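You operate a simulated robot arm through the tools that you are given. There is no shell and no other tool. Be economical: measure what you need, move in short steps, check, and stop when the job is done.

You run a simulated robot arm. Do the job below in one go: nothing can be reset, and whatever is moved stays where it is left.

Task
Take the yellow grease tub and put it on the folding table. Fetch the white cup and set it on the top of the air pump. Take the small teal film roll on the top of the rewind table and put it away on the top of the steel bench. Put the blue hand brush on the cover of the water trough. Put the blue coil on the top of the frame between the capstan wheels away on the shelf under the test table. Put the oil bottle labelled "Y702" from the top of the rewind table on top of the small beige carton and the oil bottle marked "Y527" on the bed of the width gauge. Take the steel block from the top of the rewind table and put it on the folding table. Take the 3 mm turquoise block from the top of the rewind table and put it on the shelf under the sample table. Fetch the yellow cup and set it on the end of the steel bench by the winding machine. Put the yellow brush on the front of the test table. Do these in any order. Set down upright: white cup, oil bottle, steel block, yellow cup.

Only the result counts: the job must be done as asked and must still hold three seconds after the hand-in. Knocking over, shifting, dropping, spilling or breaking anything else fails it. Lids that push on must go on centred and level and be pressed home; caps that screw on are set level and turned clockwise until they are tight.

Robot
A 7-joint arm with a three-finger gripper on a trunk, on a base that drives. Base frame: it is fixed to the floor where the robot stands at the start and does not move with it; the origin is under the middle of the robot, x ahead of it, y to its left, z up; the surface under the hand at the start is at about z = 0.786. Units: m, rad, N and s.
With the tool pointing down near the work surface it reaches from about 0.1 to 0.88 m from the robot's upright axis, wherever it stands. Its first joint turns from -2.897 to 2.897 rad. Places, roughly: bed of the width gauge (24x17 cm) [0.54, 1.78, 0.78]; blue coil [-4.25, -6.25, 1]; blue hand brush (10x5x6 cm) [-4.2, -12.3, 0.7]; cover of the water trough [-4.3, -8.5, 1]; end of the steel bench by the winding machine [-4.1, 3.4, 0.7]; folding table [-1.8, -0.6, 0.7]; front of the TEST table (17x44 cm) [0.38, 5.7, 0.78]; oil bottle [0.75, 0.5, 0.75]; shelf under the TEST table [0.6, 5.6, 0.3]; shelf under the sample table [0.6, 1.6, 0.2]; small beige carton (9x11x8 cm) [0.8, 0.3, 0.8]; small teal film roll (6x6x6 cm) [0.3, -0.3, 0.8]; steel block [0.75, 0.75, 0.75]; top of the air pump [0.7, -2.1, 0.9]; top of the steel bench [-4.3, 4.2, 0.7]; turquoise block [0.5, 0, 0.75]; white cup (7x7x7 cm) [0.5, -0.3, 0.8]; yellow brush (3x3x19 cm) [0.7, 2.2, 0.9]; yellow cup (7x7x7 cm) [-4, 2.5, 1]; yellow grease tub [0.75, -0.25, 0.75]. Payload 2.94 kg.
The tool frame sits at the grasp point between the pads (the TCP): z along the fingers, y along the line on which they close. The tips reach 0.03 m beyond it. The gripper opens to 0.132 m. The gripper's body begins 0.107 m behind the TCP.
Orientation is that of the tool frame in the base frame, as a unit quaternion [x, y, z, w]. With the fingers straight down and closing along the base's y, the tool's x points along the base's -x, its y along +y and its z along -z.

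Tools
- The arm moves only by the tool step_arm. Its argument "series" is a list that holds one entry, the list of rows, each a list of 7 numbers: the shift along the tool's x, y, z in m, then the turn, a rotation vector about the tool's x, y, z in degrees, then the closure in counts, from 0 (fully open) to 255 (shut). In form: [[[tx, ty, tz, ax, ay, az, fingers], ...]]. A call has 1 to 20 rows; each row is the pose to reach, as a shift and turn from the pose commanded when the call began, along the tool's axes at that moment. Rows are played at 5 a second. More than 0.05 m and 0.15 rad between two rows, or a gripper value outside its range, and nothing of the call is played. Where a pose cannot be reached the arm comes as near as it can. A force on the tool above 40 N (or 10 N above the force at the start of the call, whichever is more), or a blocked arm, ends the call early, and 0.2 s more pass. Each finger halts on what it meets, pressing with about 34 N; the grip force reading is that of the motor and also rises with nothing between the fingers. The clock runs only during rows and for 0.2 s after the last one: add rows that repeat a pose to give the fingers time. It gives the time, the measured TCP pose, the force on the tool (base axes), the opening and the grip force at its end, in the units of the frame above (readings bear some noise), with the torque about the TCP (base axes, N m) and any sound that the robot's microphone picked up, and new pictures: "show" is both (left out), scene, wrist or none.
- Cameras (640 x 400 px; columns grow to the right, rows downward): "scene" is now at [0.0302, 0.1969, 1.7746]; the picture's right is [0.11, -0.99, 0.00], its down [-0.90, -0.10, -0.42] and it looks along [0.41, 0.04, -0.91] (base axes); focal length 252 px, centre (320, 200). "wrist" rides on the gripper at [0.072, 0.003, -0.144] in the tool frame; the picture's right is [-0.04, 1.00, 0.00], its down [-0.88, -0.04, -0.48] and it looks along [-0.48, -0.02, 0.88] (tool axes); focal length 256 px, centre (320, 200).
- move_column(by): slides the trunk up (or, below 0, down) by that many m; the arm and the scene camera ride with it, the base frame stays. It gives what a move gives, with no picture.
- roll_base(legs): drives the robot by 1 to 6 legs, each [ahead, left, turn to the left] in m, m and rad, along the robot's own axes; the way and the turn of a leg run together, so that a leg with both is an arc; at most 1.5 m and 3.142 rad a leg. The arm and the cameras ride along, it lands a little off, and it stops where it bumps. It gives what a move gives, and a new picture of the scene camera.
- pan_tilt(pan, tilt): turns the head with the scene camera to pan (to the left, within 2.496 rad either way) and tilt (down, from -0.506 to 1.204), counted from straight ahead of the robot. It gives what a move gives, and a new picture of the scene camera.
- pixel_to_xyz(camera, pixels): for up to 12 pixels [column, row] of the newest picture of that camera ("zoom" is the newest enlarged one), the place [x, y, z] in the base frame of the surface seen there, good to about 0.002 m. It takes no simulated time.
- zoom(camera, box): a new picture of the part [left, top, right, bottom] of that camera's present view, enlarged. It takes no simulated time.
- close_job(): hands the job in; it is judged then, once.

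Work in short steps. Measure before you move; look again where a grasp or a placing could have gone wrong, and mend it. You have 364 turns and 360 pictures in all, those below and enlarged ones among them. Open the gripper and draw the arm clear of the work before you hand the job in, unless the task says otherwise; then end with one line.

The tools are called after "Request:" as a command line: name --argument value ..., lists and objects as JSON in quotes. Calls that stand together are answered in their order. step_arm: Moves the arm, as the interface text tells. Its arguments: {"type":"object","properties":{"series":{"type":"array","items":{"type":"array","items":{"type":"array","items":{"type":"number"}}}},"show":{"type":"string","enum":["both","scene","wrist","none"]}},"required":["series"]} The other tools are called the same way: move_column (by) slides the trunk up or down; roll_base (legs) drives the base; pan_tilt (pan, tilt) turns the head that bears the scene camera; pixel_to_xyz (camera, pixels) gives the place of the surface under pixels of a picture; zoom (camera, box) takes an enlarged picture of a part of a camera's view; close_job () hands the job in.

At the start:

```text
time: 0.0
eef_pos: [0.4868, 0.2276, 1.0824]
ee_rot: [0.0, 1.0, 0.0, 0.0]
wrist_force: [0.0, -0.2, 0.4]
ft_torque: [-0.01, 0.0, 0.02]
gripper_width: 0.1319
grasp_force: 0.0
trunk travel left (down, up): [-0.3, 0.24]
robot x, y, heading: [0.0029, 0.0047, -0.001]
head pan, tilt: [0.108, 1.141]
```

scene: 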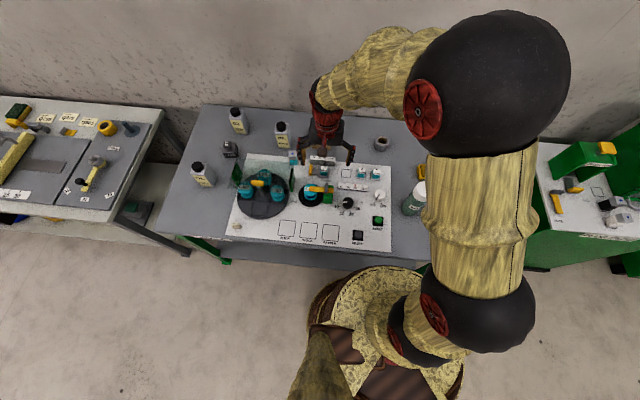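
wrist: 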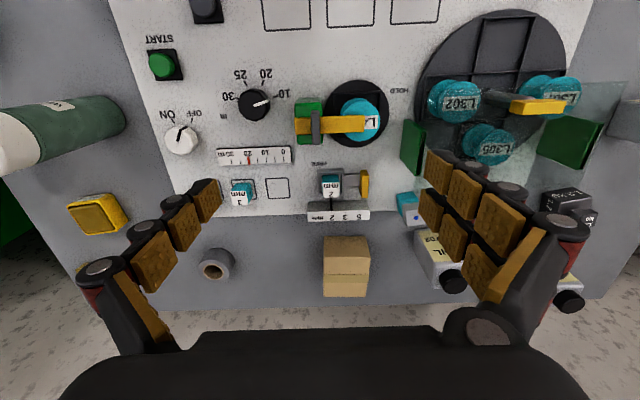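

The pictures show the rewind table with several items; I enlarge both views to identify them.

Request:
zoom --camera "scene" --box '[160, 90, 440, 265]'

Request:
zoom --camera "wrist" --box '[0, 0, 640, 330]'

```text
2.29 times, centred on (300, 178) of scene
```

zoom: 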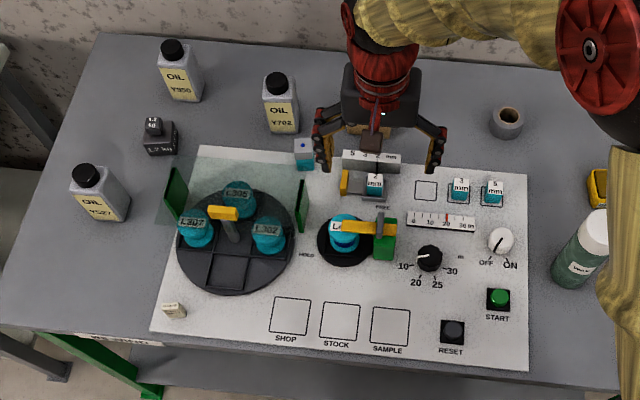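

```text
1.00 times, centred on (320, 165) of wrist (not enlarged: the box is as wide or as high as the picture)
```

zoom: 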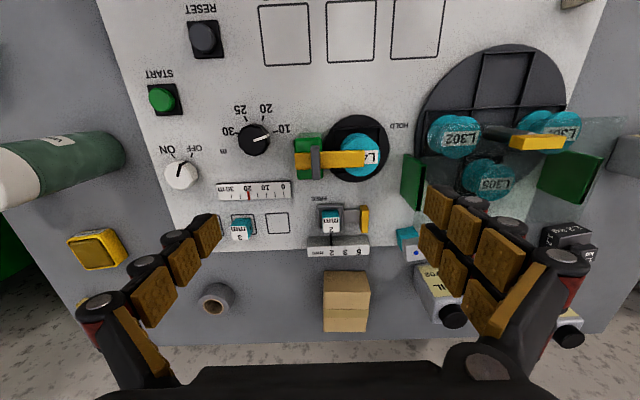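

The arm hides the right part of the rewind table, so I move the hand 0.4 m to the right (and up a bit) to look there.

Request:
step_arm --series '[[[0, -0.045, 0, 0, 0, 0, 0], [0, -0.09, 0, 0, 0, 0, 0], [0, -0.135, 0, 0, 0, 0, 0], [0, -0.18, 0, 0, 0, 0, 0], [0, -0.225, 0, 0, 0, 0, 0], [0, -0.27, 0, 0, 0, 0, 0], [0, -0.315, 0, 0, 0, 0, 0], [0, -0.36, 0, 0, 0, 0, 0], [0, -0.4, 0, 0, 0, 0, 0]]]'

```text
time: 2.0
eef_pos: [0.4863, -0.1767, 1.0848]
ee_rot: [0.0, 1.0, 0.0, 0.0]
wrist_force: [-0.3, -0.7, 0.5]
ft_torque: [0.01, 0.03, 0.0]
gripper_width: 0.1321
grasp_force: 0.0
trunk travel left (down, up): [-0.3, 0.24]
robot x, y, heading: [0.0045, 0.0004, -0.003]
head pan, tilt: [0.108, 1.141]
```

scene: 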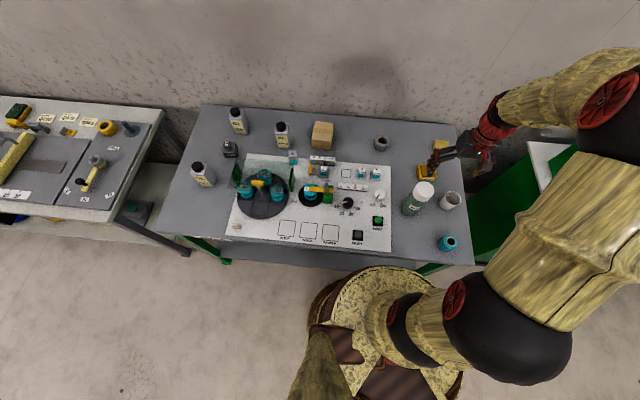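
wrist: 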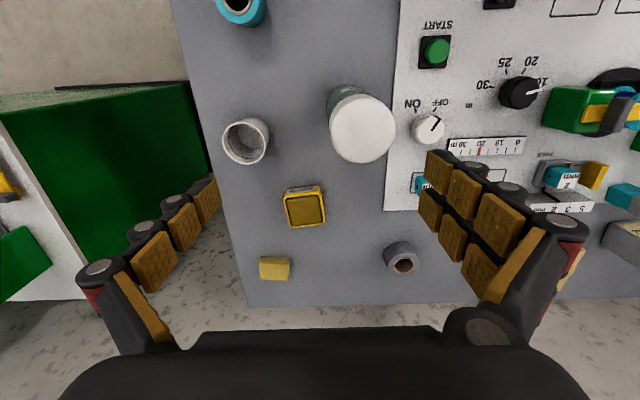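

I can now see the white cup, film roll, and yellow items. I zoom on them and on the table's left part.

Request:
zoom --camera "wrist" --box '[200, 0, 440, 290]'

Request:
zoom --camera "scene" --box '[220, 100, 400, 215]'

Request:
zoom --camera "scene" --box '[0, 80, 160, 230]'

Request:
pixel_to_xyz --camera "wrist" --pixels '[[245, 140], [232, 8], [303, 207], [275, 268], [360, 130], [402, 265], [303, 187], [290, 210], [318, 207], [246, 122]]'

Request:
pixel_to_xyz --camera "scene" --pixels '[[237, 111], [281, 127], [196, 167], [230, 148], [292, 155], [323, 128], [361, 172], [376, 172], [333, 171]]'

```text
1.38 times, centred on (320, 145) of wrist
```

zoom: 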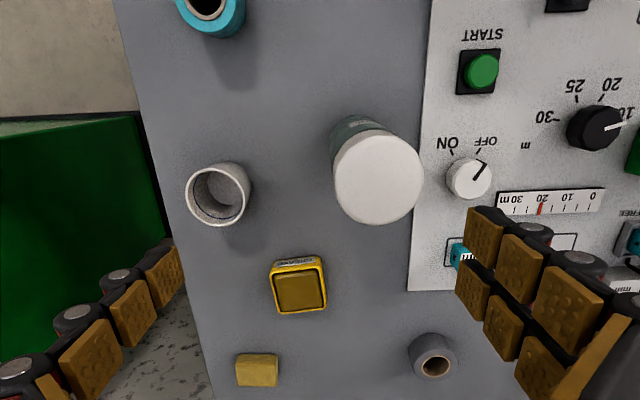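

```text
3.48 times, centred on (310, 158) of scene
```

zoom: 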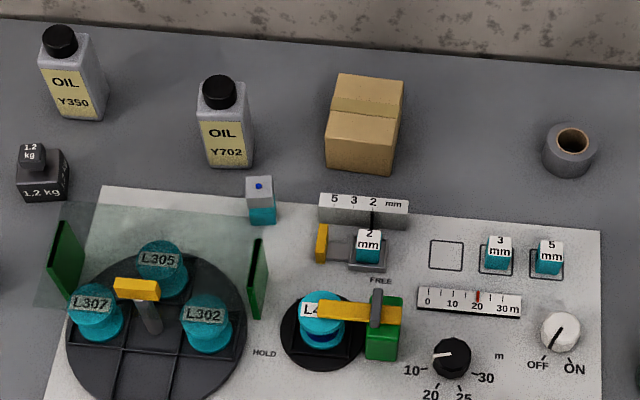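

```text
2.67 times, centred on (80, 155) of scene
```

zoom: 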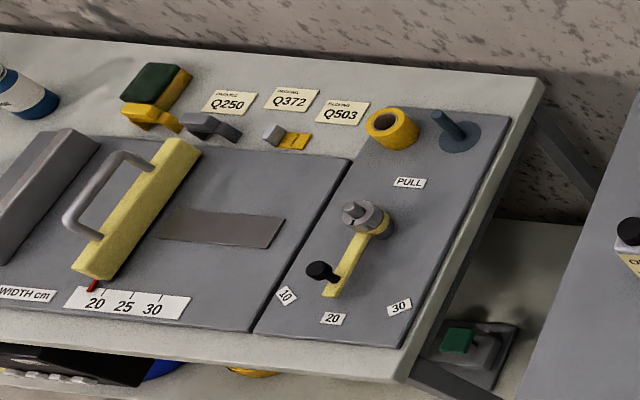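

```text
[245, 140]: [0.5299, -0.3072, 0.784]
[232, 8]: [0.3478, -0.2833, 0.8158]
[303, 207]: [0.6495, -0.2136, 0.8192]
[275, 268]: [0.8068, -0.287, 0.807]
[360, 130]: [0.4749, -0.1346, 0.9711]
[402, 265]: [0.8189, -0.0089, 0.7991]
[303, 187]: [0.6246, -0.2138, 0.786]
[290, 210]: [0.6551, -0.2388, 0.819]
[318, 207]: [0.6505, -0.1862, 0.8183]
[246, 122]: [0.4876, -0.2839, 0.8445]
```

```text
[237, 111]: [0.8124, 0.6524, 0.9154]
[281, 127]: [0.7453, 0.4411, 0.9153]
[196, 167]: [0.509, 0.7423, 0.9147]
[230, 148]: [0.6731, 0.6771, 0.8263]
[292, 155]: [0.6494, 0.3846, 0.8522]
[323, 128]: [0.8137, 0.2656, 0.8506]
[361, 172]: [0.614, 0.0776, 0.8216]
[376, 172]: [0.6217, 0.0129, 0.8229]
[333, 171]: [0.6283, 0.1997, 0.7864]
```

I check the two yellow objects closer to tell the grease tub.

Request:
zoom --camera "wrist" --box '[250, 170, 350, 290]'

Request:
zoom --camera "scene" --box '[400, 130, 470, 260]'

```text
3.33 times, centred on (300, 230) of wrist
```

zoom: 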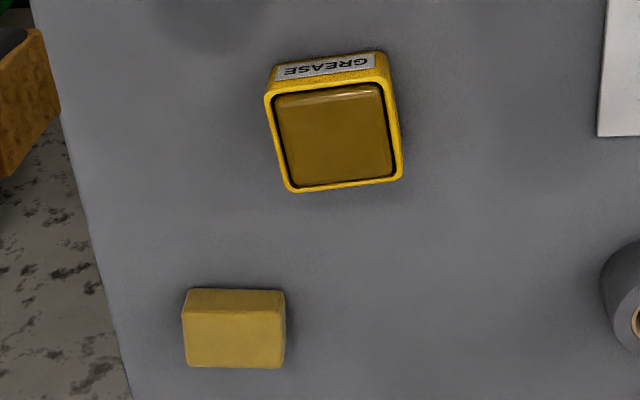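

```text
3.08 times, centred on (435, 195) of scene
```

zoom: 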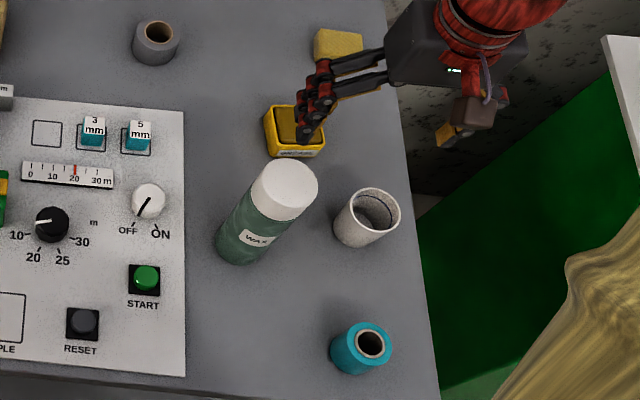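

The tub labelled GREASE is at about (0.65, -0.21). I start with bottle Y702: move the hand left to look at it and the carton from above.

Request:
step_arm --series '[[[-0.01, 0.048, 0, 0, 0, 0, 0], [-0.018, 0.096, 0, 0, 0, 0, 0], [-0.026, 0.144, 0, 0, 0, 0, 0], [-0.034, 0.192, 0, 0, 0, 0, 0], [-0.042, 0.24, 0, 0, 0, 0, 0], [-0.05, 0.288, 0, 0, 0, 0, 0], [-0.058, 0.336, 0, 0, 0, 0, 0], [-0.066, 0.384, 0, 0, 0, 0, 0], [-0.074, 0.432, 0, 0, 0, 0, 0], [-0.082, 0.48, 0, 0, 0, 0, 0], [-0.09, 0.528, 0, 0, 0, 0, 0], [-0.1, 0.57, 0, 0, 0, 0, 0]]]'

```text
time: 4.6
eef_pos: [0.5865, 0.4005, 1.0839]
ee_rot: [0.0, 1.0, 0.0, -0.001]
wrist_force: [-1.0, 0.4, 0.0]
ft_torque: [-0.06, -0.01, 0.06]
gripper_width: 0.1318
grasp_force: 0.0
trunk travel left (down, up): [-0.3, 0.24]
robot x, y, heading: [0.0006, 0.0002, 0.002]
head pan, tilt: [0.108, 1.141]
```

scene: 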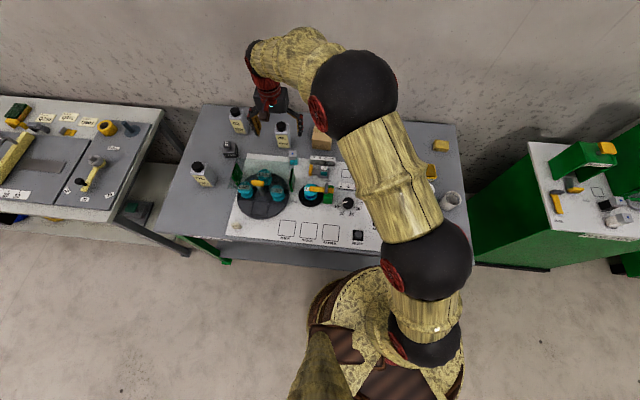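
wrist: 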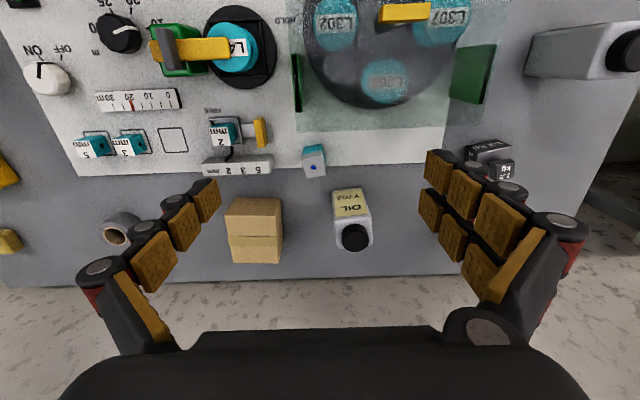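

The bottle Y702 is at wrist (353,225) and the carton at (255,232). I measure both.

Request:
zoom --camera "wrist" --box '[210, 170, 410, 290]'

Request:
pixel_to_xyz --camera "wrist" --pixels '[[354, 237], [345, 238], [364, 236], [338, 246], [369, 244], [334, 215], [367, 213], [230, 237], [281, 237], [232, 260], [280, 261], [255, 250]]'

```text
3.20 times, centred on (310, 230) of wrist
```

zoom: 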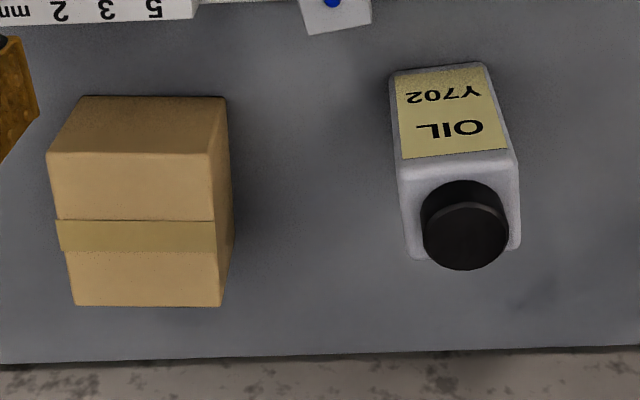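

```text
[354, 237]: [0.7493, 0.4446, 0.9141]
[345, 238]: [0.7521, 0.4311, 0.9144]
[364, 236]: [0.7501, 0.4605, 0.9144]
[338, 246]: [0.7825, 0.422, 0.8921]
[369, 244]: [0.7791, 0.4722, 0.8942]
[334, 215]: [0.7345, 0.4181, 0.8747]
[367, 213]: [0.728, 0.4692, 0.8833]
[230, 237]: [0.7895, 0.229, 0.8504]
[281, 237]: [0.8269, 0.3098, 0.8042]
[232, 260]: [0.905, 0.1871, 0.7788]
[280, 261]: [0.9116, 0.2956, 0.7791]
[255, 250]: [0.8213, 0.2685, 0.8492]
```

I measure the carton's top corners, the table front edge and the robot's base front for room to drive closer.

Request:
pixel_to_xyz --camera "zoom" --pixels '[[54, 158], [206, 158], [78, 298], [217, 300], [300, 320], [300, 200], [465, 240]]'

Request:
pixel_to_xyz --camera "scene" --pixels '[[300, 248], [300, 254], [350, 275], [315, 300], [250, 300], [260, 255], [200, 180], [232, 249]]'

```text
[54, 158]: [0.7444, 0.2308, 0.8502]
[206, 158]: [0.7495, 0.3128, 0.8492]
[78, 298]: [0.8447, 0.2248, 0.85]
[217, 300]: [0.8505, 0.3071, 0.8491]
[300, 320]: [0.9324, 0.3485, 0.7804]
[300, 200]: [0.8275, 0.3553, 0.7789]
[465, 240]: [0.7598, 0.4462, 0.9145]
```

```text
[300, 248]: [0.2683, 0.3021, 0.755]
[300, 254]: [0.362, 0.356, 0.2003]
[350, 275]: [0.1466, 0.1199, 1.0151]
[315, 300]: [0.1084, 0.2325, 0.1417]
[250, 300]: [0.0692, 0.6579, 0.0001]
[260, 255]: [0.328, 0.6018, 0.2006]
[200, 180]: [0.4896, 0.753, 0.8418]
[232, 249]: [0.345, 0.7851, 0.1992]
```

I check the front of the base more finely.

Request:
zoom --camera "scene" --box '[280, 230, 480, 400]'

Request:
pixel_to_xyz --camera "scene" --pixels '[[322, 285], [330, 278], [340, 272], [360, 268], [380, 268], [312, 292], [308, 310], [306, 330], [440, 300], [460, 360]]'

```text
2.35 times, centred on (380, 315) of scene
```

zoom: 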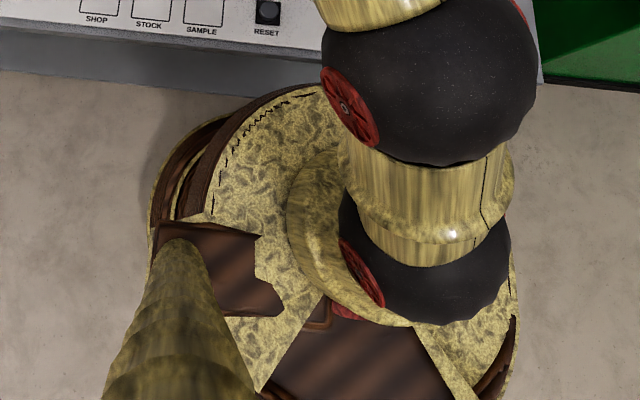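

```text
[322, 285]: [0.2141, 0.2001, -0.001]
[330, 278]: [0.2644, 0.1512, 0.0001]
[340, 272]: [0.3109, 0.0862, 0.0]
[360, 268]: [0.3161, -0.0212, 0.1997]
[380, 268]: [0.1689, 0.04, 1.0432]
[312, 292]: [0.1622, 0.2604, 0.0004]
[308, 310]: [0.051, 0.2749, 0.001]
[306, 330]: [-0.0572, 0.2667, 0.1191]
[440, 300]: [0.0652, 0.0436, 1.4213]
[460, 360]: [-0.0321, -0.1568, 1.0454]
```

The base front nearly reaches the under-shelf, so I slide left 0.33 m to get the bottles and carton within reach.

Request:
roll_base --legs '[[0, 0.33, 0]]'

```text
time: 6.8
eef_pos: [0.5835, 0.7343, 1.0842]
ee_rot: [-0.002, 1.0, 0.001, 0.0]
wrist_force: [-0.3, -0.2, 0.1]
ft_torque: [-0.01, 0.01, -0.05]
gripper_width: 0.132
grasp_force: 0.0
trunk travel left (down, up): [-0.3, 0.24]
robot x, y, heading: [-0.0008, 0.3319, 0.003]
head pan, tilt: [0.108, 1.141]
```

scene: 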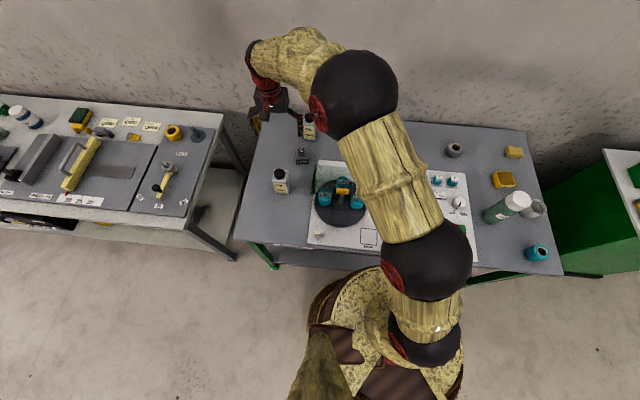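

I move the open hand above bottle Y702 at (0.757, 0.446).

Request:
step_arm --series '[[[-0.025, -0.042, 0, 0, 0, 0, 0], [-0.05, -0.083, 0, 0, 0, 0, 0], [-0.075, -0.124, 0, 0, 0, 0, 0], [-0.1, -0.165, 0, 0, 0, 0, 0], [-0.125, -0.206, 0, 0, 0, 0, 0], [-0.15, -0.247, 0, 0, 0, 0, 0], [-0.1735, -0.288, 0, 0, 0, 0, 0], [-0.1735, -0.288, 0.04, 0, 0, 0, 0], [-0.1735, -0.288, 0.06, 0, 0, 0, 0]]]' --show "wrist"

```text
time: 8.8
eef_pos: [0.7616, 0.4436, 1.0266]
ee_rot: [-0.002, 1.0, 0.0, -0.001]
wrist_force: [0.5, -0.4, 0.4]
ft_torque: [-0.01, 0.0, 0.01]
gripper_width: 0.1316
grasp_force: 0.1
trunk travel left (down, up): [-0.3, 0.24]
robot x, y, heading: [0.0019, 0.3349, 0.004]
head pan, tilt: [0.108, 1.141]
```

wrist: 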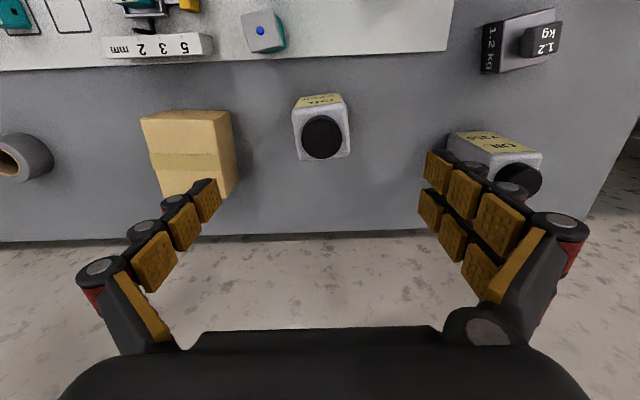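

Hand is above the bottle; I go down 0.16 m and close.

Request:
step_arm --series '[[[0.003, 0.002, 0.04, 0, 0, 0, 0], [0.003, 0.002, 0.08, 0, 0, 0, 0], [0.003, 0.002, 0.12, 0, 0, 0, 0], [0.003, 0.002, 0.16, 0, 0, 0, 0], [0.003, 0.002, 0.16, 0, 0, 0, 0], [0.003, 0.002, 0.16, 0, 0, 0, 150], [0.003, 0.002, 0.16, 0, 0, 0, 180], [0.003, 0.002, 0.16, 0, 0, 0, 180], [0.003, 0.002, 0.16, 0, 0, 0, 180], [0.003, 0.002, 0.16, 0, 0, 0, 180], [0.003, 0.002, 0.16, 0, 0, 0, 180]]]' --show "wrist"

```text
time: 11.2
eef_pos: [0.7553, 0.448, 0.8662]
ee_rot: [-0.001, 1.0, 0.0, 0.0]
wrist_force: [0.0, 0.0, 1.7]
ft_torque: [-0.11, 0.04, 0.07]
gripper_width: 0.0598
grasp_force: 21.1
trunk travel left (down, up): [-0.3, 0.24]
robot x, y, heading: [-0.0021, 0.3298, 0.004]
head pan, tilt: [0.108, 1.141]
```

wrist: 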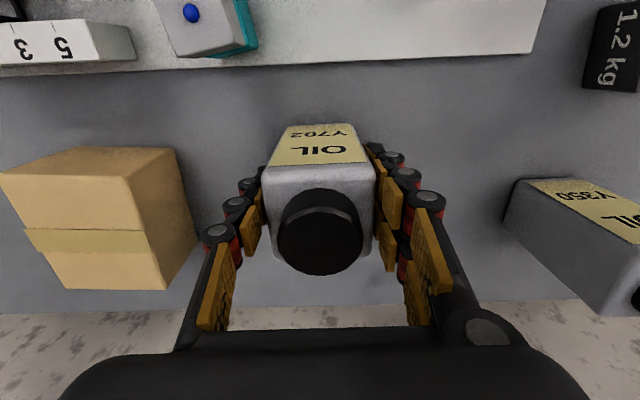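

Gripped at width 0.060. I lift 0.12 m and move above the carton's centre (0.797, 0.269).

Request:
step_arm --series '[[[0, 0, -0.04, 0, 0, 0, 180], [0, 0, -0.08, 0, 0, 0, 180], [0, 0, -0.12, 0, 0, 0, 180], [-0.01, -0.045, -0.12, 0, 0, 0, 180], [-0.02, -0.09, -0.12, 0, 0, 0, 180], [-0.03, -0.135, -0.12, 0, 0, 0, 180], [-0.04, -0.177, -0.12, 0, 0, 0, 180], [-0.04, -0.177, -0.12, 0, 0, 0, 180], [-0.04, -0.177, -0.12, 0, 0, 0, 180]]]' --show "wrist"

```text
time: 13.2
eef_pos: [0.7961, 0.274, 0.9855]
ee_rot: [-0.002, 1.0, 0.0, 0.0]
wrist_force: [-0.4, -0.8, -3.1]
ft_torque: [-0.03, 0.02, -0.01]
gripper_width: 0.0593
grasp_force: 34.2
trunk travel left (down, up): [-0.3, 0.24]
robot x, y, heading: [-0.0023, 0.3346, 0.001]
head pan, tilt: [0.108, 1.141]
```

wrist: 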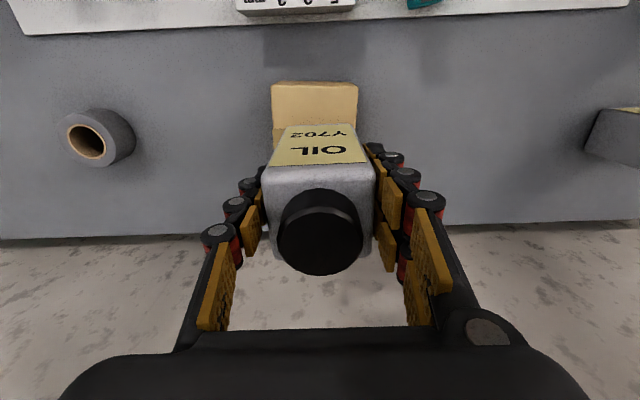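

Aligned; lower 0.046 m, watching the force.

Request:
step_arm --series '[[[0, -0.004, 0.025, 0, 0, 0, 180], [0, -0.004, 0.04, 0, 0, 0, 180], [0, -0.004, 0.045, 0, 0, 0, 180], [0, -0.004, 0.045, 0, 0, 0, 180]]]' --show "none"

```text
time: 14.2
eef_pos: [0.7949, 0.2692, 0.941]
ee_rot: [-0.001, 1.0, 0.001, -0.001]
wrist_force: [0.4, -0.4, -3.3]
ft_torque: [-0.01, 0.02, 0.01]
gripper_width: 0.0592
grasp_force: 33.5
trunk travel left (down, up): [-0.3, 0.24]
robot x, y, heading: [-0.0027, 0.3293, 0.005]
head pan, tilt: [0.108, 1.141]
```

Not touching yet (still −3.3 N weight); I lower in 2 mm steps.

Request:
step_arm --series '[[[0, 0, 0.002, 0, 0, 0, 180], [0, 0, 0.004, 0, 0, 0, 180], [0, 0, 0.004, 0, 0, 0, 180]]]' --show "none"

```text
time: 15.0
eef_pos: [0.7982, 0.2677, 0.9366]
ee_rot: [-0.002, 1.0, 0.001, 0.0]
wrist_force: [-0.6, 0.8, 1.7]
ft_torque: [0.01, 0.16, -0.03]
gripper_width: 0.0595
grasp_force: 34.1
trunk travel left (down, up): [-0.3, 0.24]
robot x, y, heading: [0.0009, 0.3326, 0.001]
head pan, tilt: [0.108, 1.141]
```

Contact made (+1.7 N). I open and rise.

Request:
step_arm --series '[[[0, 0, 0, 0, 0, 0, 120], [0, 0, 0, 0, 0, 0, 60], [0, 0, 0, 0, 0, 0, 0], [0, 0, 0, 0, 0, 0, 0], [0, 0, -0.04, 0, 0, 0, 0], [0, 0, -0.08, 0, 0, 0, 0], [0, 0, -0.12, 0, 0, 0, 0], [0.03, 0, -0.15, 0, 0, 0, 0], [0.06, 0.03, -0.15, 0, 0, 0, 0]]]'

```text
time: 17.0
eef_pos: [0.7341, 0.2951, 1.0871]
ee_rot: [-0.001, 1.0, 0.0, 0.0]
wrist_force: [-0.8, 1.2, -0.8]
ft_torque: [0.04, -0.01, 0.02]
gripper_width: 0.1321
grasp_force: 0.1
trunk travel left (down, up): [-0.3, 0.24]
robot x, y, heading: [-0.0019, 0.3328, 0.006]
head pan, tilt: [0.108, 1.141]
```

scene: 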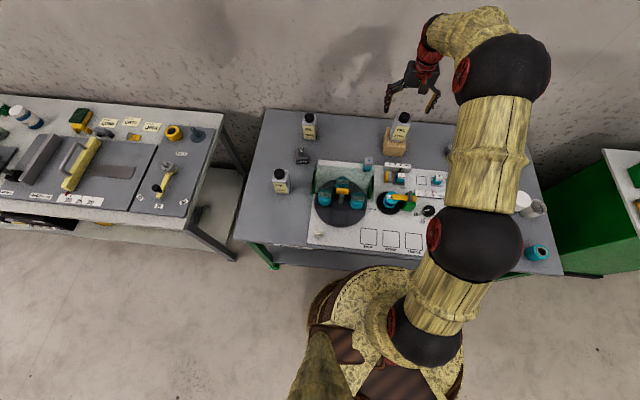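
wrist: 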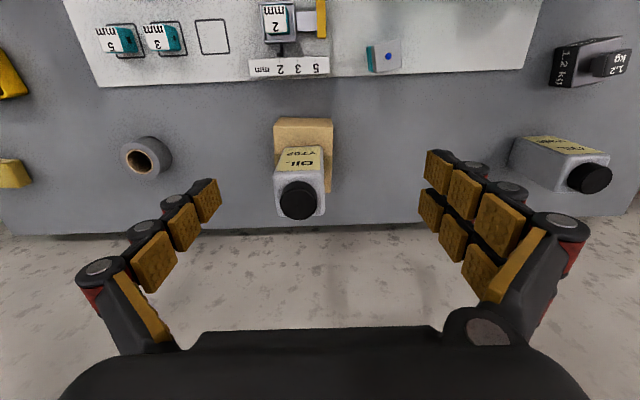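

Y702 stands on the carton. Before fetching Y527 I look at the sample table to the left.

Request:
pan_tilt --pan 0.9 --tilt 0.75

Request:
zoom --camera "scene" --box '[120, 60, 520, 310]'

```text
time: 18.1
eef_pos: [0.7357, 0.2951, 1.0879]
ee_rot: [-0.001, 1.0, 0.0, -0.001]
wrist_force: [-0.6, -0.2, 0.2]
ft_torque: [-0.01, 0.0, 0.01]
gripper_width: 0.1322
grasp_force: 0.1
trunk travel left (down, up): [-0.3, 0.24]
robot x, y, heading: [0.002, 0.3328, -0.005]
head pan, tilt: [0.901, 0.75]
```

scene: 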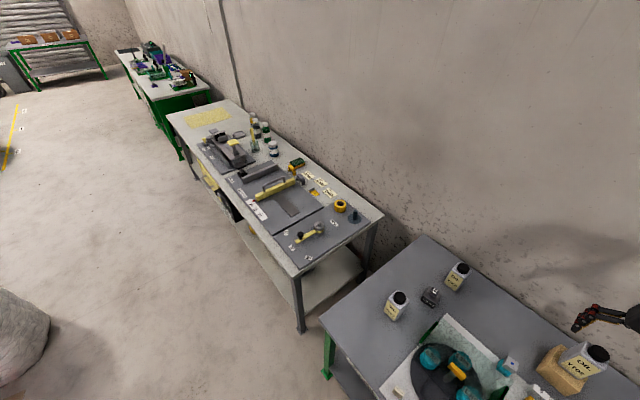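

```text
1.60 times, centred on (320, 185) of scene
```

zoom: 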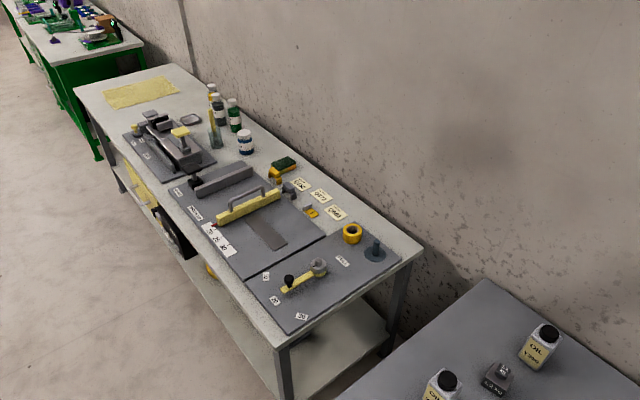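

I measure the width gauge bed points.

Request:
zoom --camera "scene" --box '[210, 130, 370, 270]'

Request:
pixel_to_xyz --camera "zoom" --pixels '[[320, 200], [400, 240], [300, 290], [220, 200], [170, 170], [420, 330], [470, 260]]'

```text
2.86 times, centred on (290, 200) of scene
```

zoom: 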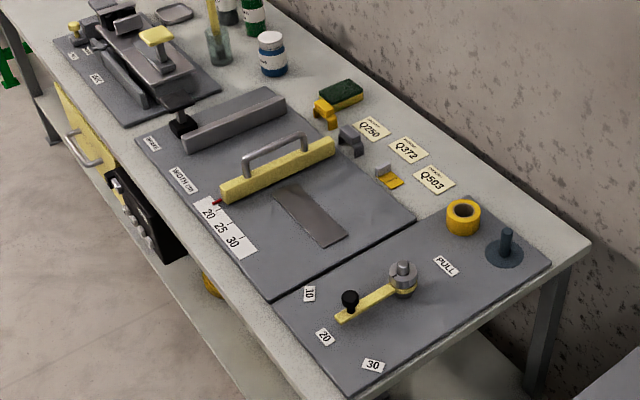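

```text
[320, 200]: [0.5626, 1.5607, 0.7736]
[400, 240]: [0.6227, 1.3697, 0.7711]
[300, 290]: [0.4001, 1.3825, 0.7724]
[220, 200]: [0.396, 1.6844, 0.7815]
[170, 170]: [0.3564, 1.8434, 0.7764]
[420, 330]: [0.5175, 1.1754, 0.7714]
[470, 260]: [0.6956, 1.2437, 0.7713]
```

Bed is the area around (0.54, 1.78). I move the hand over to view Y527 from above.

Request:
step_arm --series '[[[0.033, 0.035, 0, 0, 0, 0, 0], [0.066, 0.07, 0, 0, 0, 0, 0], [0.099, 0.105, 0, 0, 0, 0, 0], [0.132, 0.14, 0, 0, 0, 0, 0], [0.165, 0.175, 0, 0, 0, 0, 0], [0.198, 0.21, 0, 0, 0, 0, 0], [0.23, 0.245, 0, 0, 0, 0, 0], [0.25, 0.285, 0, 0, 0, 0, 0], [0.27, 0.325, 0, 0, 0, 0, 0], [0.285, 0.365, 0, 0, 0, 0, 0], [0.3, 0.41, 0, 0, 0, 0, 0]]]' --show "wrist"

Request:
zoom --camera "wrist" --box '[220, 80, 440, 280]'

```text
time: 20.5
eef_pos: [0.4343, 0.7028, 1.0836]
ee_rot: [-0.002, 1.0, 0.0, 0.0]
wrist_force: [0.1, 1.1, -0.4]
ft_torque: [0.0, -0.01, -0.02]
gripper_width: 0.1321
grasp_force: 0.1
trunk travel left (down, up): [-0.3, 0.24]
robot x, y, heading: [0.001, 0.3306, 0.002]
head pan, tilt: [0.901, 0.75]
```

wrist: 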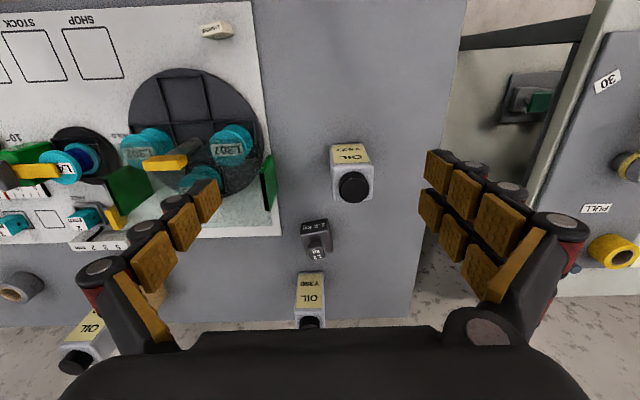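

```text
2.00 times, centred on (330, 180) of wrist
```

zoom: 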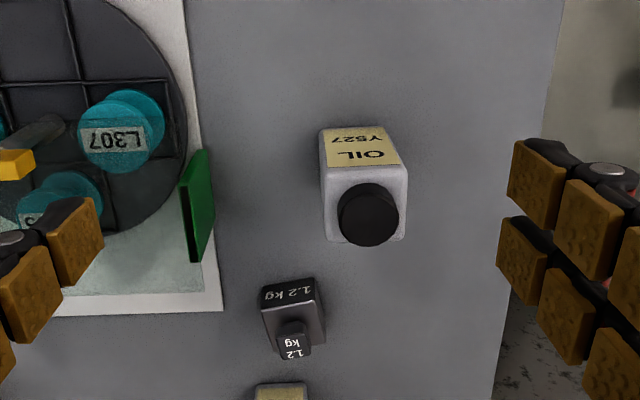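

Measure Y527 cap and the steel block while in view.

Request:
pixel_to_xyz --camera "zoom" --pixels '[[367, 215], [325, 225], [403, 225], [292, 347], [268, 305], [322, 290], [290, 300], [270, 330], [325, 315]]'

```text
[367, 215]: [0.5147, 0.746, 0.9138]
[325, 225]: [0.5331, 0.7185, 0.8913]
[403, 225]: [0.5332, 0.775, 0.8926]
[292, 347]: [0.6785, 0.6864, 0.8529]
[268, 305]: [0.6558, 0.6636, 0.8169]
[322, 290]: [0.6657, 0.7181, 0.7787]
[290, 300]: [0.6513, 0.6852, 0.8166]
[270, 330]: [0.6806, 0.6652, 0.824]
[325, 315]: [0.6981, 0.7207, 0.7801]
```

Y527 centre (0.515, 0.746). I position, descend and grip.

Request:
step_arm --series '[[[-0.04, 0.022, 0, 0, 0, 0, 0], [-0.08, 0.044, 0.02, 0, 0, 0, 0], [-0.08, 0.044, 0.06, 0, 0, 0, 0], [-0.08, 0.044, 0.1, 0, 0, 0, 0], [-0.08, 0.044, 0.14, 0, 0, 0, 0], [-0.08, 0.044, 0.18, 0, 0, 0, 0], [-0.08, 0.044, 0.217, 0, 0, 0, 0], [-0.08, 0.044, 0.217, 0, 0, 0, 60], [-0.08, 0.044, 0.217, 0, 0, 0, 180], [-0.08, 0.044, 0.217, 0, 0, 0, 180], [-0.08, 0.044, 0.217, 0, 0, 0, 180], [-0.08, 0.044, 0.217, 0, 0, 0, 180], [-0.08, 0.044, 0.217, 0, 0, 0, 180]]]' --show "wrist"

```text
time: 23.3
eef_pos: [0.5152, 0.7523, 0.8693]
ee_rot: [-0.002, 1.0, -0.001, 0.0]
wrist_force: [0.5, -0.9, 1.6]
ft_torque: [-0.14, 0.08, -0.02]
gripper_width: 0.0596
grasp_force: 21.0
trunk travel left (down, up): [-0.3, 0.24]
robot x, y, heading: [-0.0003, 0.3296, -0.0]
head pan, tilt: [0.901, 0.75]
```

wrist: 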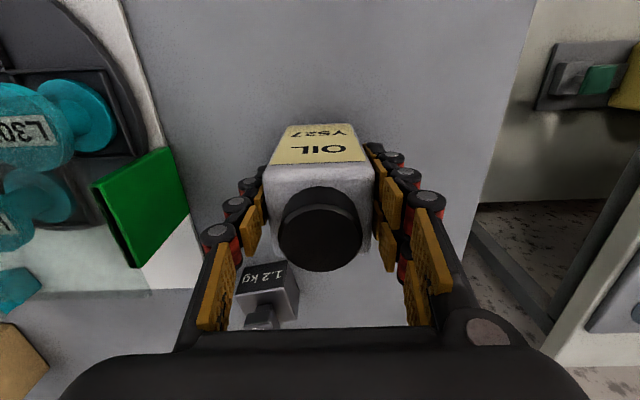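

Gripped. Lift 0.2 m; and measure the sample table's front edge and under-shelf for the drive.

Request:
step_arm --series '[[[0, 0, -0.04, 0, 0, 0, 180], [0, 0, -0.08, 0, 0, 0, 180], [0, 0, -0.12, 0, 0, 0, 180], [0, 0, -0.16, 0, 0, 0, 180], [0, 0, -0.2, 0, 0, 0, 180], [0.03, 0, -0.22, 0, 0, 0, 180], [0.06, 0, -0.22, 0, 0, 0, 180]]]' --show "scene"

Request:
zoom --camera "scene" --box '[160, 100, 360, 340]'

Request:
pixel_to_xyz --camera "scene" --pixels '[[293, 272], [240, 222], [200, 172], [300, 325], [265, 260], [240, 238], [235, 222], [330, 340], [325, 315], [280, 280]]'

```text
time: 24.9
eef_pos: [0.4545, 0.7506, 1.088]
ee_rot: [-0.002, 1.0, 0.0, 0.0]
wrist_force: [0.0, 1.3, -2.9]
ft_torque: [-0.01, 0.02, 0.0]
gripper_width: 0.0592
grasp_force: 34.5
trunk travel left (down, up): [-0.3, 0.24]
robot x, y, heading: [-0.0007, 0.3297, 0.005]
head pan, tilt: [0.901, 0.75]
```

scene: 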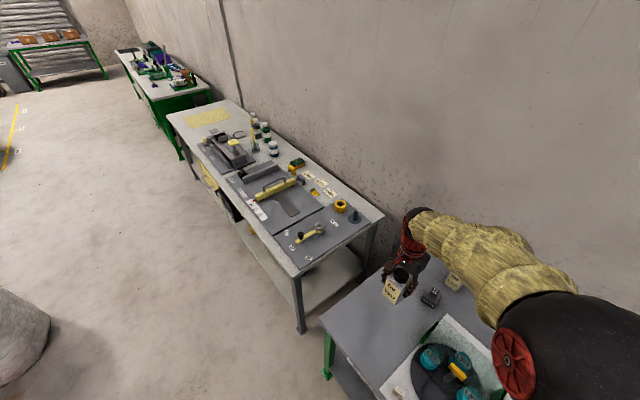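

```text
1.67 times, centred on (260, 220) of scene
```

zoom: 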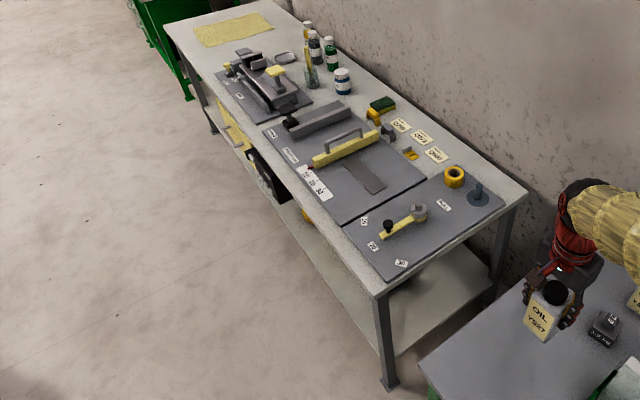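

```text
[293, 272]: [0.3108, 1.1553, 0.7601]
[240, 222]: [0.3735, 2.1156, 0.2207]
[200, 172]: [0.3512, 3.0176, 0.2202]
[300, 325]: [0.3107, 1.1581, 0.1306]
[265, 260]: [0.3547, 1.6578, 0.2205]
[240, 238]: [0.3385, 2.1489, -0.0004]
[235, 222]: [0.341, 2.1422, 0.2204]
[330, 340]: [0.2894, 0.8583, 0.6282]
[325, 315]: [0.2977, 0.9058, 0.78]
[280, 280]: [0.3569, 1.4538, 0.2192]
```

The sample table's front is at x≈0.30; I back off 2 cm and drive left 1.25 m with the bottle held high.

Request:
roll_base --legs '[[-0.02, 0, 0], [0, 1.25, 0]]'

Request:
pan_tilt --pan 0.3 --tilt 1.1

```text
time: 31.8
eef_pos: [0.405, 2.048, 1.0865]
ee_rot: [-0.014, 1.0, 0.001, 0.0]
wrist_force: [0.2, 0.2, -3.4]
ft_torque: [-0.01, 0.04, 0.0]
gripper_width: 0.0592
grasp_force: 34.1
trunk travel left (down, up): [-0.3, 0.24]
robot x, y, heading: [-0.0394, 1.6193, 0.026]
head pan, tilt: [0.901, 0.75]
```

scene: 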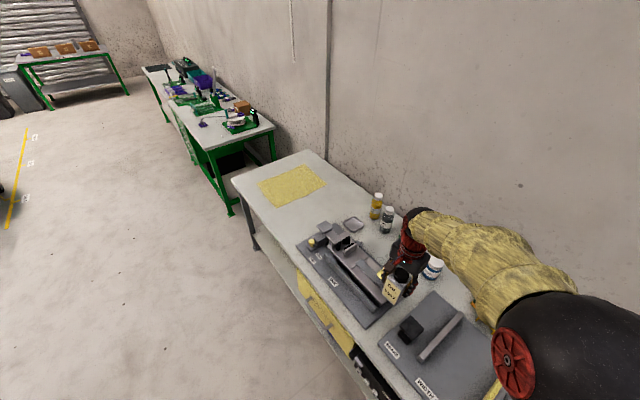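

```text
time: 32.8
eef_pos: [0.4044, 2.0467, 1.0887]
ee_rot: [-0.013, 1.0, 0.0, 0.0]
wrist_force: [-0.2, -0.3, -2.9]
ft_torque: [-0.06, 0.0, 0.02]
gripper_width: 0.0593
grasp_force: 33.9
trunk travel left (down, up): [-0.3, 0.24]
robot x, y, heading: [-0.0393, 1.6193, 0.029]
head pan, tilt: [0.3, 1.1]
```

scene: 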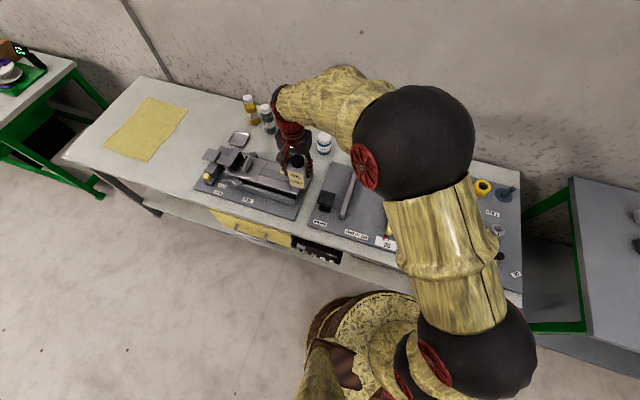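

I move the hand toward the bed (y≈1.80) keeping height, and view the bed.

Request:
step_arm --series '[[[0, -0.045, 0, 0, 0, 0, 180], [0, -0.09, 0, 0, 0, 0, 180], [0, -0.135, 0, 0, 0, 0, 180], [0, -0.18, 0, 0, 0, 0, 180], [0, -0.225, 0, 0, 0, 0, 180], [0, -0.26, 0, 0, 0, 0, 180], [0, -0.26, 0, 0, 0, 0, 180]]]'

Request:
zoom --camera "scene" --box '[240, 100, 440, 260]'

```text
time: 34.4
eef_pos: [0.4138, 1.7875, 1.087]
ee_rot: [-0.014, 1.0, 0.0, 0.0]
wrist_force: [-0.9, 0.5, -3.4]
ft_torque: [0.01, 0.01, 0.02]
gripper_width: 0.0593
grasp_force: 34.1
trunk travel left (down, up): [-0.3, 0.24]
robot x, y, heading: [-0.0394, 1.6162, 0.031]
head pan, tilt: [0.3, 1.1]
```

scene: 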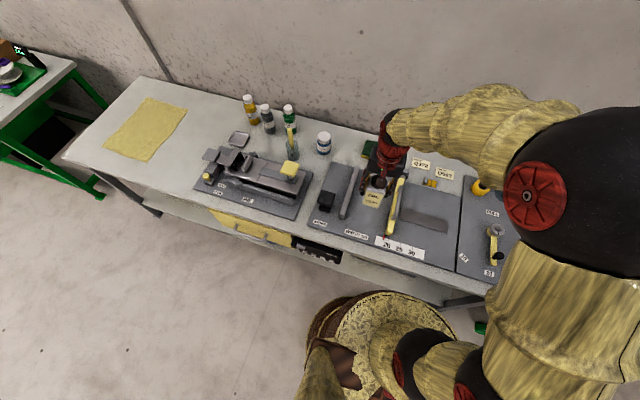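
wrist: 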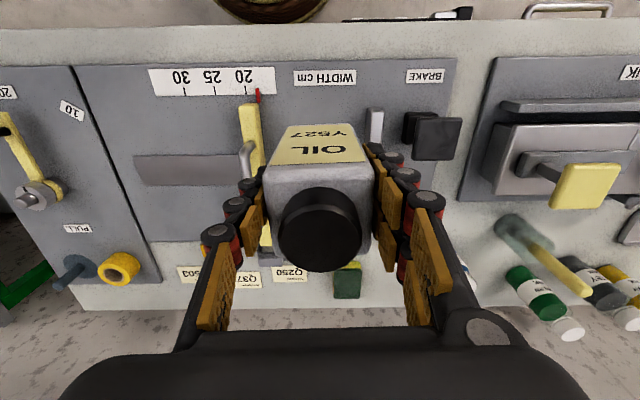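

```text
2.50 times, centred on (340, 180) of scene
```

zoom: 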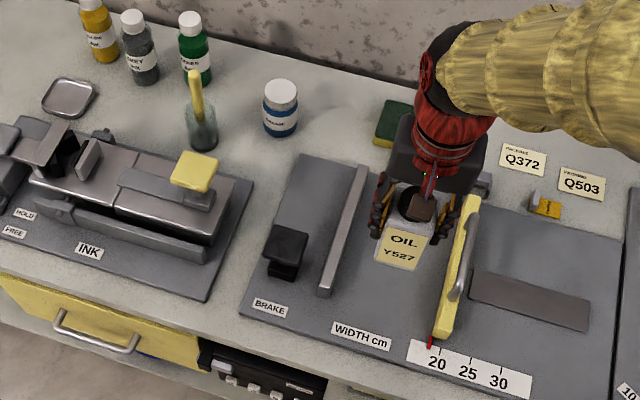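

I measure the jaws and bed between them.

Request:
pixel_to_xyz --camera "zoom" --pixels '[[326, 292], [357, 172], [342, 240], [440, 330], [452, 280], [390, 290], [370, 300], [410, 300], [465, 265], [360, 215], [475, 205]]'

```text
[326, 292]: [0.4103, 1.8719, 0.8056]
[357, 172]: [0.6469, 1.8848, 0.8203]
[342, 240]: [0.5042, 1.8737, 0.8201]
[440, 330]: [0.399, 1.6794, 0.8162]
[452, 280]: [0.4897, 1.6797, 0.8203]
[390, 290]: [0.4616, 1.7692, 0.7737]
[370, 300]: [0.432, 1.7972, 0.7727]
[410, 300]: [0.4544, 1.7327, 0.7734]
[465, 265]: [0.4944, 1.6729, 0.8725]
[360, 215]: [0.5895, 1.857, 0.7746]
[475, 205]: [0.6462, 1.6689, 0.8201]
```

Gap runs y 1.70–1.865, bed z≈0.774. I move to (0.54, 1.782) and lower to just above contact.

Request:
step_arm --series '[[[-0.042, -0.003, 0, 0, 0, 0, 180], [-0.084, -0.006, 0, 0, 0, 0, 180], [-0.126, -0.009, 0, 0, 0, 0, 180], [-0.126, -0.009, 0.045, 0, 0, 0, 180], [-0.126, -0.009, 0.09, 0, 0, 0, 180], [-0.126, -0.009, 0.135, 0, 0, 0, 180], [-0.126, -0.009, 0.18, 0, 0, 0, 180], [-0.126, -0.009, 0.205, 0, 0, 0, 180], [-0.126, -0.009, 0.215, 0, 0, 0, 180], [-0.126, -0.009, 0.215, 0, 0, 0, 180]]]'

```text
time: 36.6
eef_pos: [0.5379, 1.7806, 0.8728]
ee_rot: [-0.013, 1.0, 0.0, 0.0]
wrist_force: [0.0, -0.2, -3.2]
ft_torque: [-0.01, 0.01, 0.01]
gripper_width: 0.0591
grasp_force: 34.9
trunk travel left (down, up): [-0.3, 0.24]
robot x, y, heading: [-0.037, 1.6149, 0.021]
head pan, tilt: [0.3, 1.1]
```

scene: 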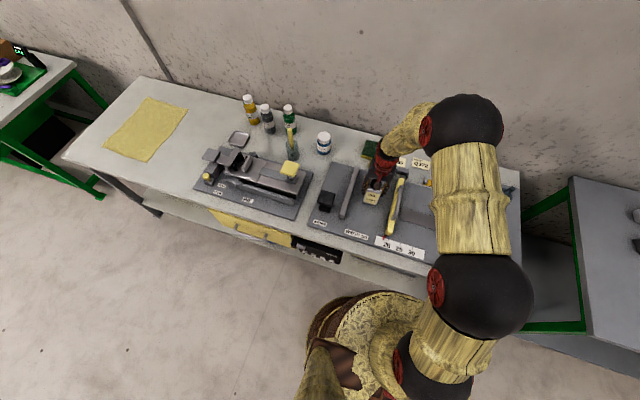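
wrist: 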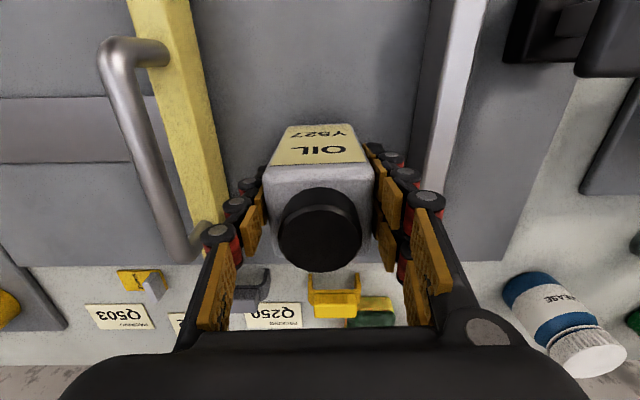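

Centred between jaws; lower in fine steps.

Request:
step_arm --series '[[[0, 0, 0.003, 0, 0, 0, 180], [0, 0, 0.006, 0, 0, 0, 180], [0, 0, 0.008, 0, 0, 0, 180], [0, 0, 0.008, 0, 0, 0, 180]]]' --show "none"

```text
time: 37.6
eef_pos: [0.5369, 1.7826, 0.8652]
ee_rot: [-0.013, 1.0, 0.0, 0.0]
wrist_force: [-0.3, 0.0, -3.5]
ft_torque: [-0.01, 0.02, 0.0]
gripper_width: 0.0593
grasp_force: 34.1
trunk travel left (down, up): [-0.3, 0.24]
robot x, y, heading: [-0.0426, 1.6187, 0.026]
head pan, tilt: [0.3, 1.1]
```

Still hanging; lower a little more.

Request:
step_arm --series '[[[0, 0, 0.002, 0, 0, 0, 180], [0, 0, 0.004, 0, 0, 0, 180], [0, 0, 0.004, 0, 0, 0, 180]]]' --show "none"

```text
time: 38.4
eef_pos: [0.5377, 1.7817, 0.8641]
ee_rot: [-0.013, 1.0, 0.0, 0.002]
wrist_force: [-6.4, 0.2, 26.2]
ft_torque: [-0.07, 0.56, -0.02]
gripper_width: 0.0595
grasp_force: 33.8
trunk travel left (down, up): [-0.3, 0.24]
robot x, y, heading: [-0.0419, 1.6178, 0.028]
head pan, tilt: [0.3, 1.1]
```

Firm contact (26 N); back up 2 mm, open to about 0.09 m and rise.

Request:
step_arm --series '[[[0, 0, -0.002, 0, 0, 0, 180], [0, 0, -0.002, 0, 0, 0, 120], [0, 0, -0.002, 0, 0, 0, 75], [0, 0, -0.002, 0, 0, 0, 75], [0, 0, -0.002, 0, 0, 0, 75], [0, 0, -0.04, 0, 0, 0, 75], [0, 0, -0.08, 0, 0, 0, 75], [0, 0, -0.12, 0, 0, 0, 75], [0.03, 0, -0.16, 0, 0, 0, 75], [0.06, 0, -0.2, 0, 0, 0, 40]]]'

```text
time: 40.6
eef_pos: [0.4744, 1.7772, 1.063]
ee_rot: [-0.013, 1.0, 0.0, 0.0]
wrist_force: [-0.8, -0.1, 0.7]
ft_torque: [0.02, -0.04, 0.0]
gripper_width: 0.1113
grasp_force: 0.1
trunk travel left (down, up): [-0.3, 0.24]
robot x, y, heading: [-0.0393, 1.6182, 0.026]
head pan, tilt: [0.3, 1.1]
```

scene: 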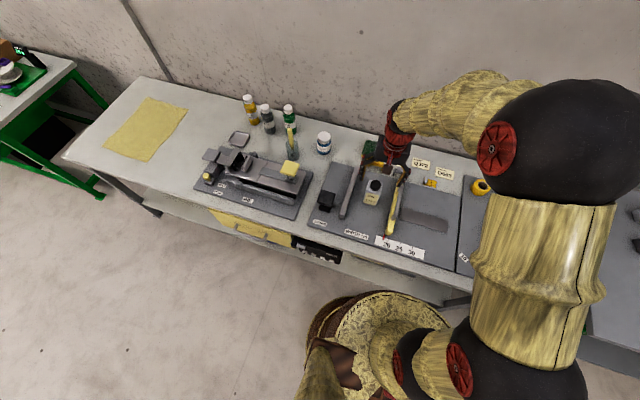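
wrist: 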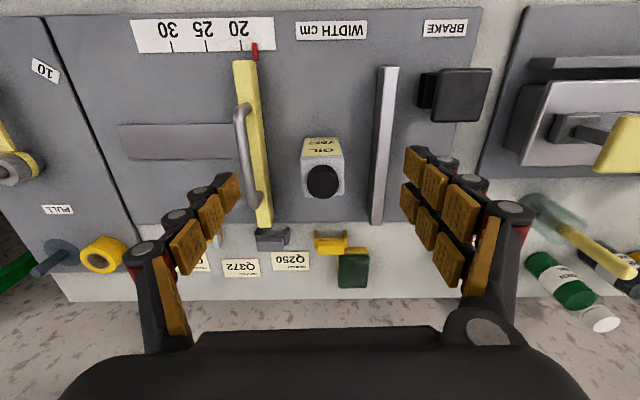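

Y527 is on the bed. Next the yellow brush in the jar at (0.7, 2.2); drive left 0.45 m for a look.

Request:
roll_base --legs '[[0, 0.45, -0.026]]'

Request:
zoom --camera "wrist" --box '[200, 100, 440, 330]'

Request:
zoom --camera "scene" --box '[270, 100, 430, 220]'

```text
time: 43.3
eef_pos: [0.4746, 2.2216, 1.0625]
ee_rot: [0.0, 1.0, 0.0, 0.0]
wrist_force: [0.1, 1.0, -0.3]
ft_torque: [-0.03, -0.01, 0.03]
gripper_width: 0.1114
grasp_force: 0.1
trunk travel left (down, up): [-0.3, 0.24]
robot x, y, heading: [-0.0461, 2.0731, 0.001]
head pan, tilt: [0.3, 1.1]
```

scene: 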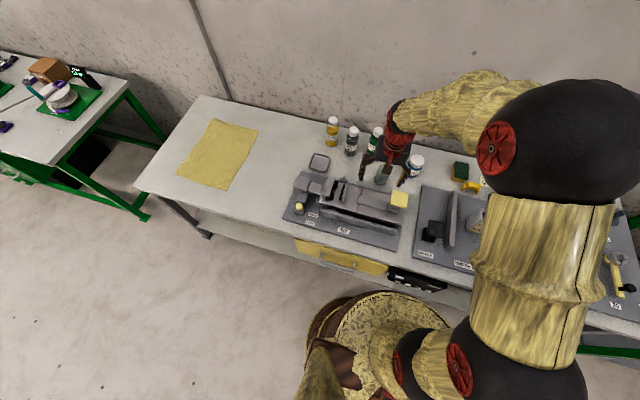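

```text
1.74 times, centred on (320, 215) of wrist
```

zoom: 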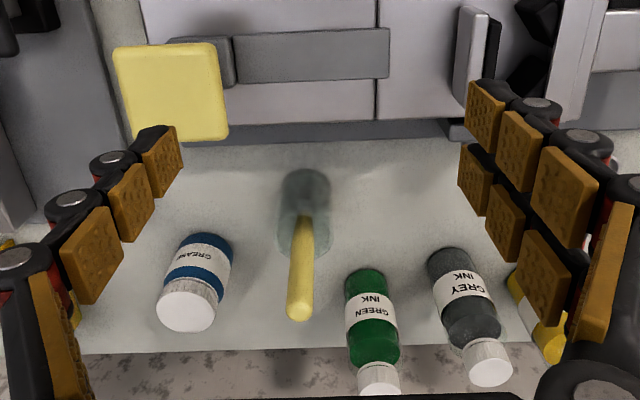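

```text
3.33 times, centred on (350, 160) of scene
```

zoom: 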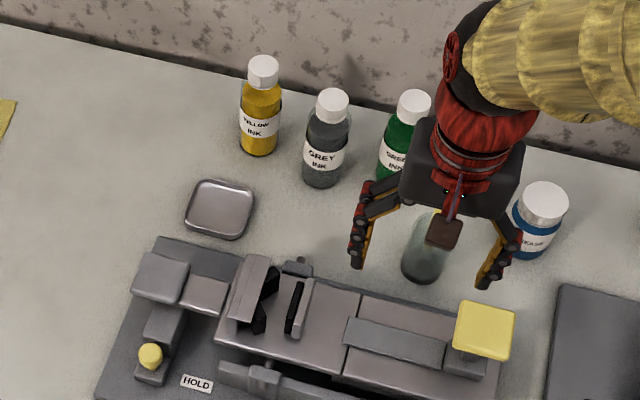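

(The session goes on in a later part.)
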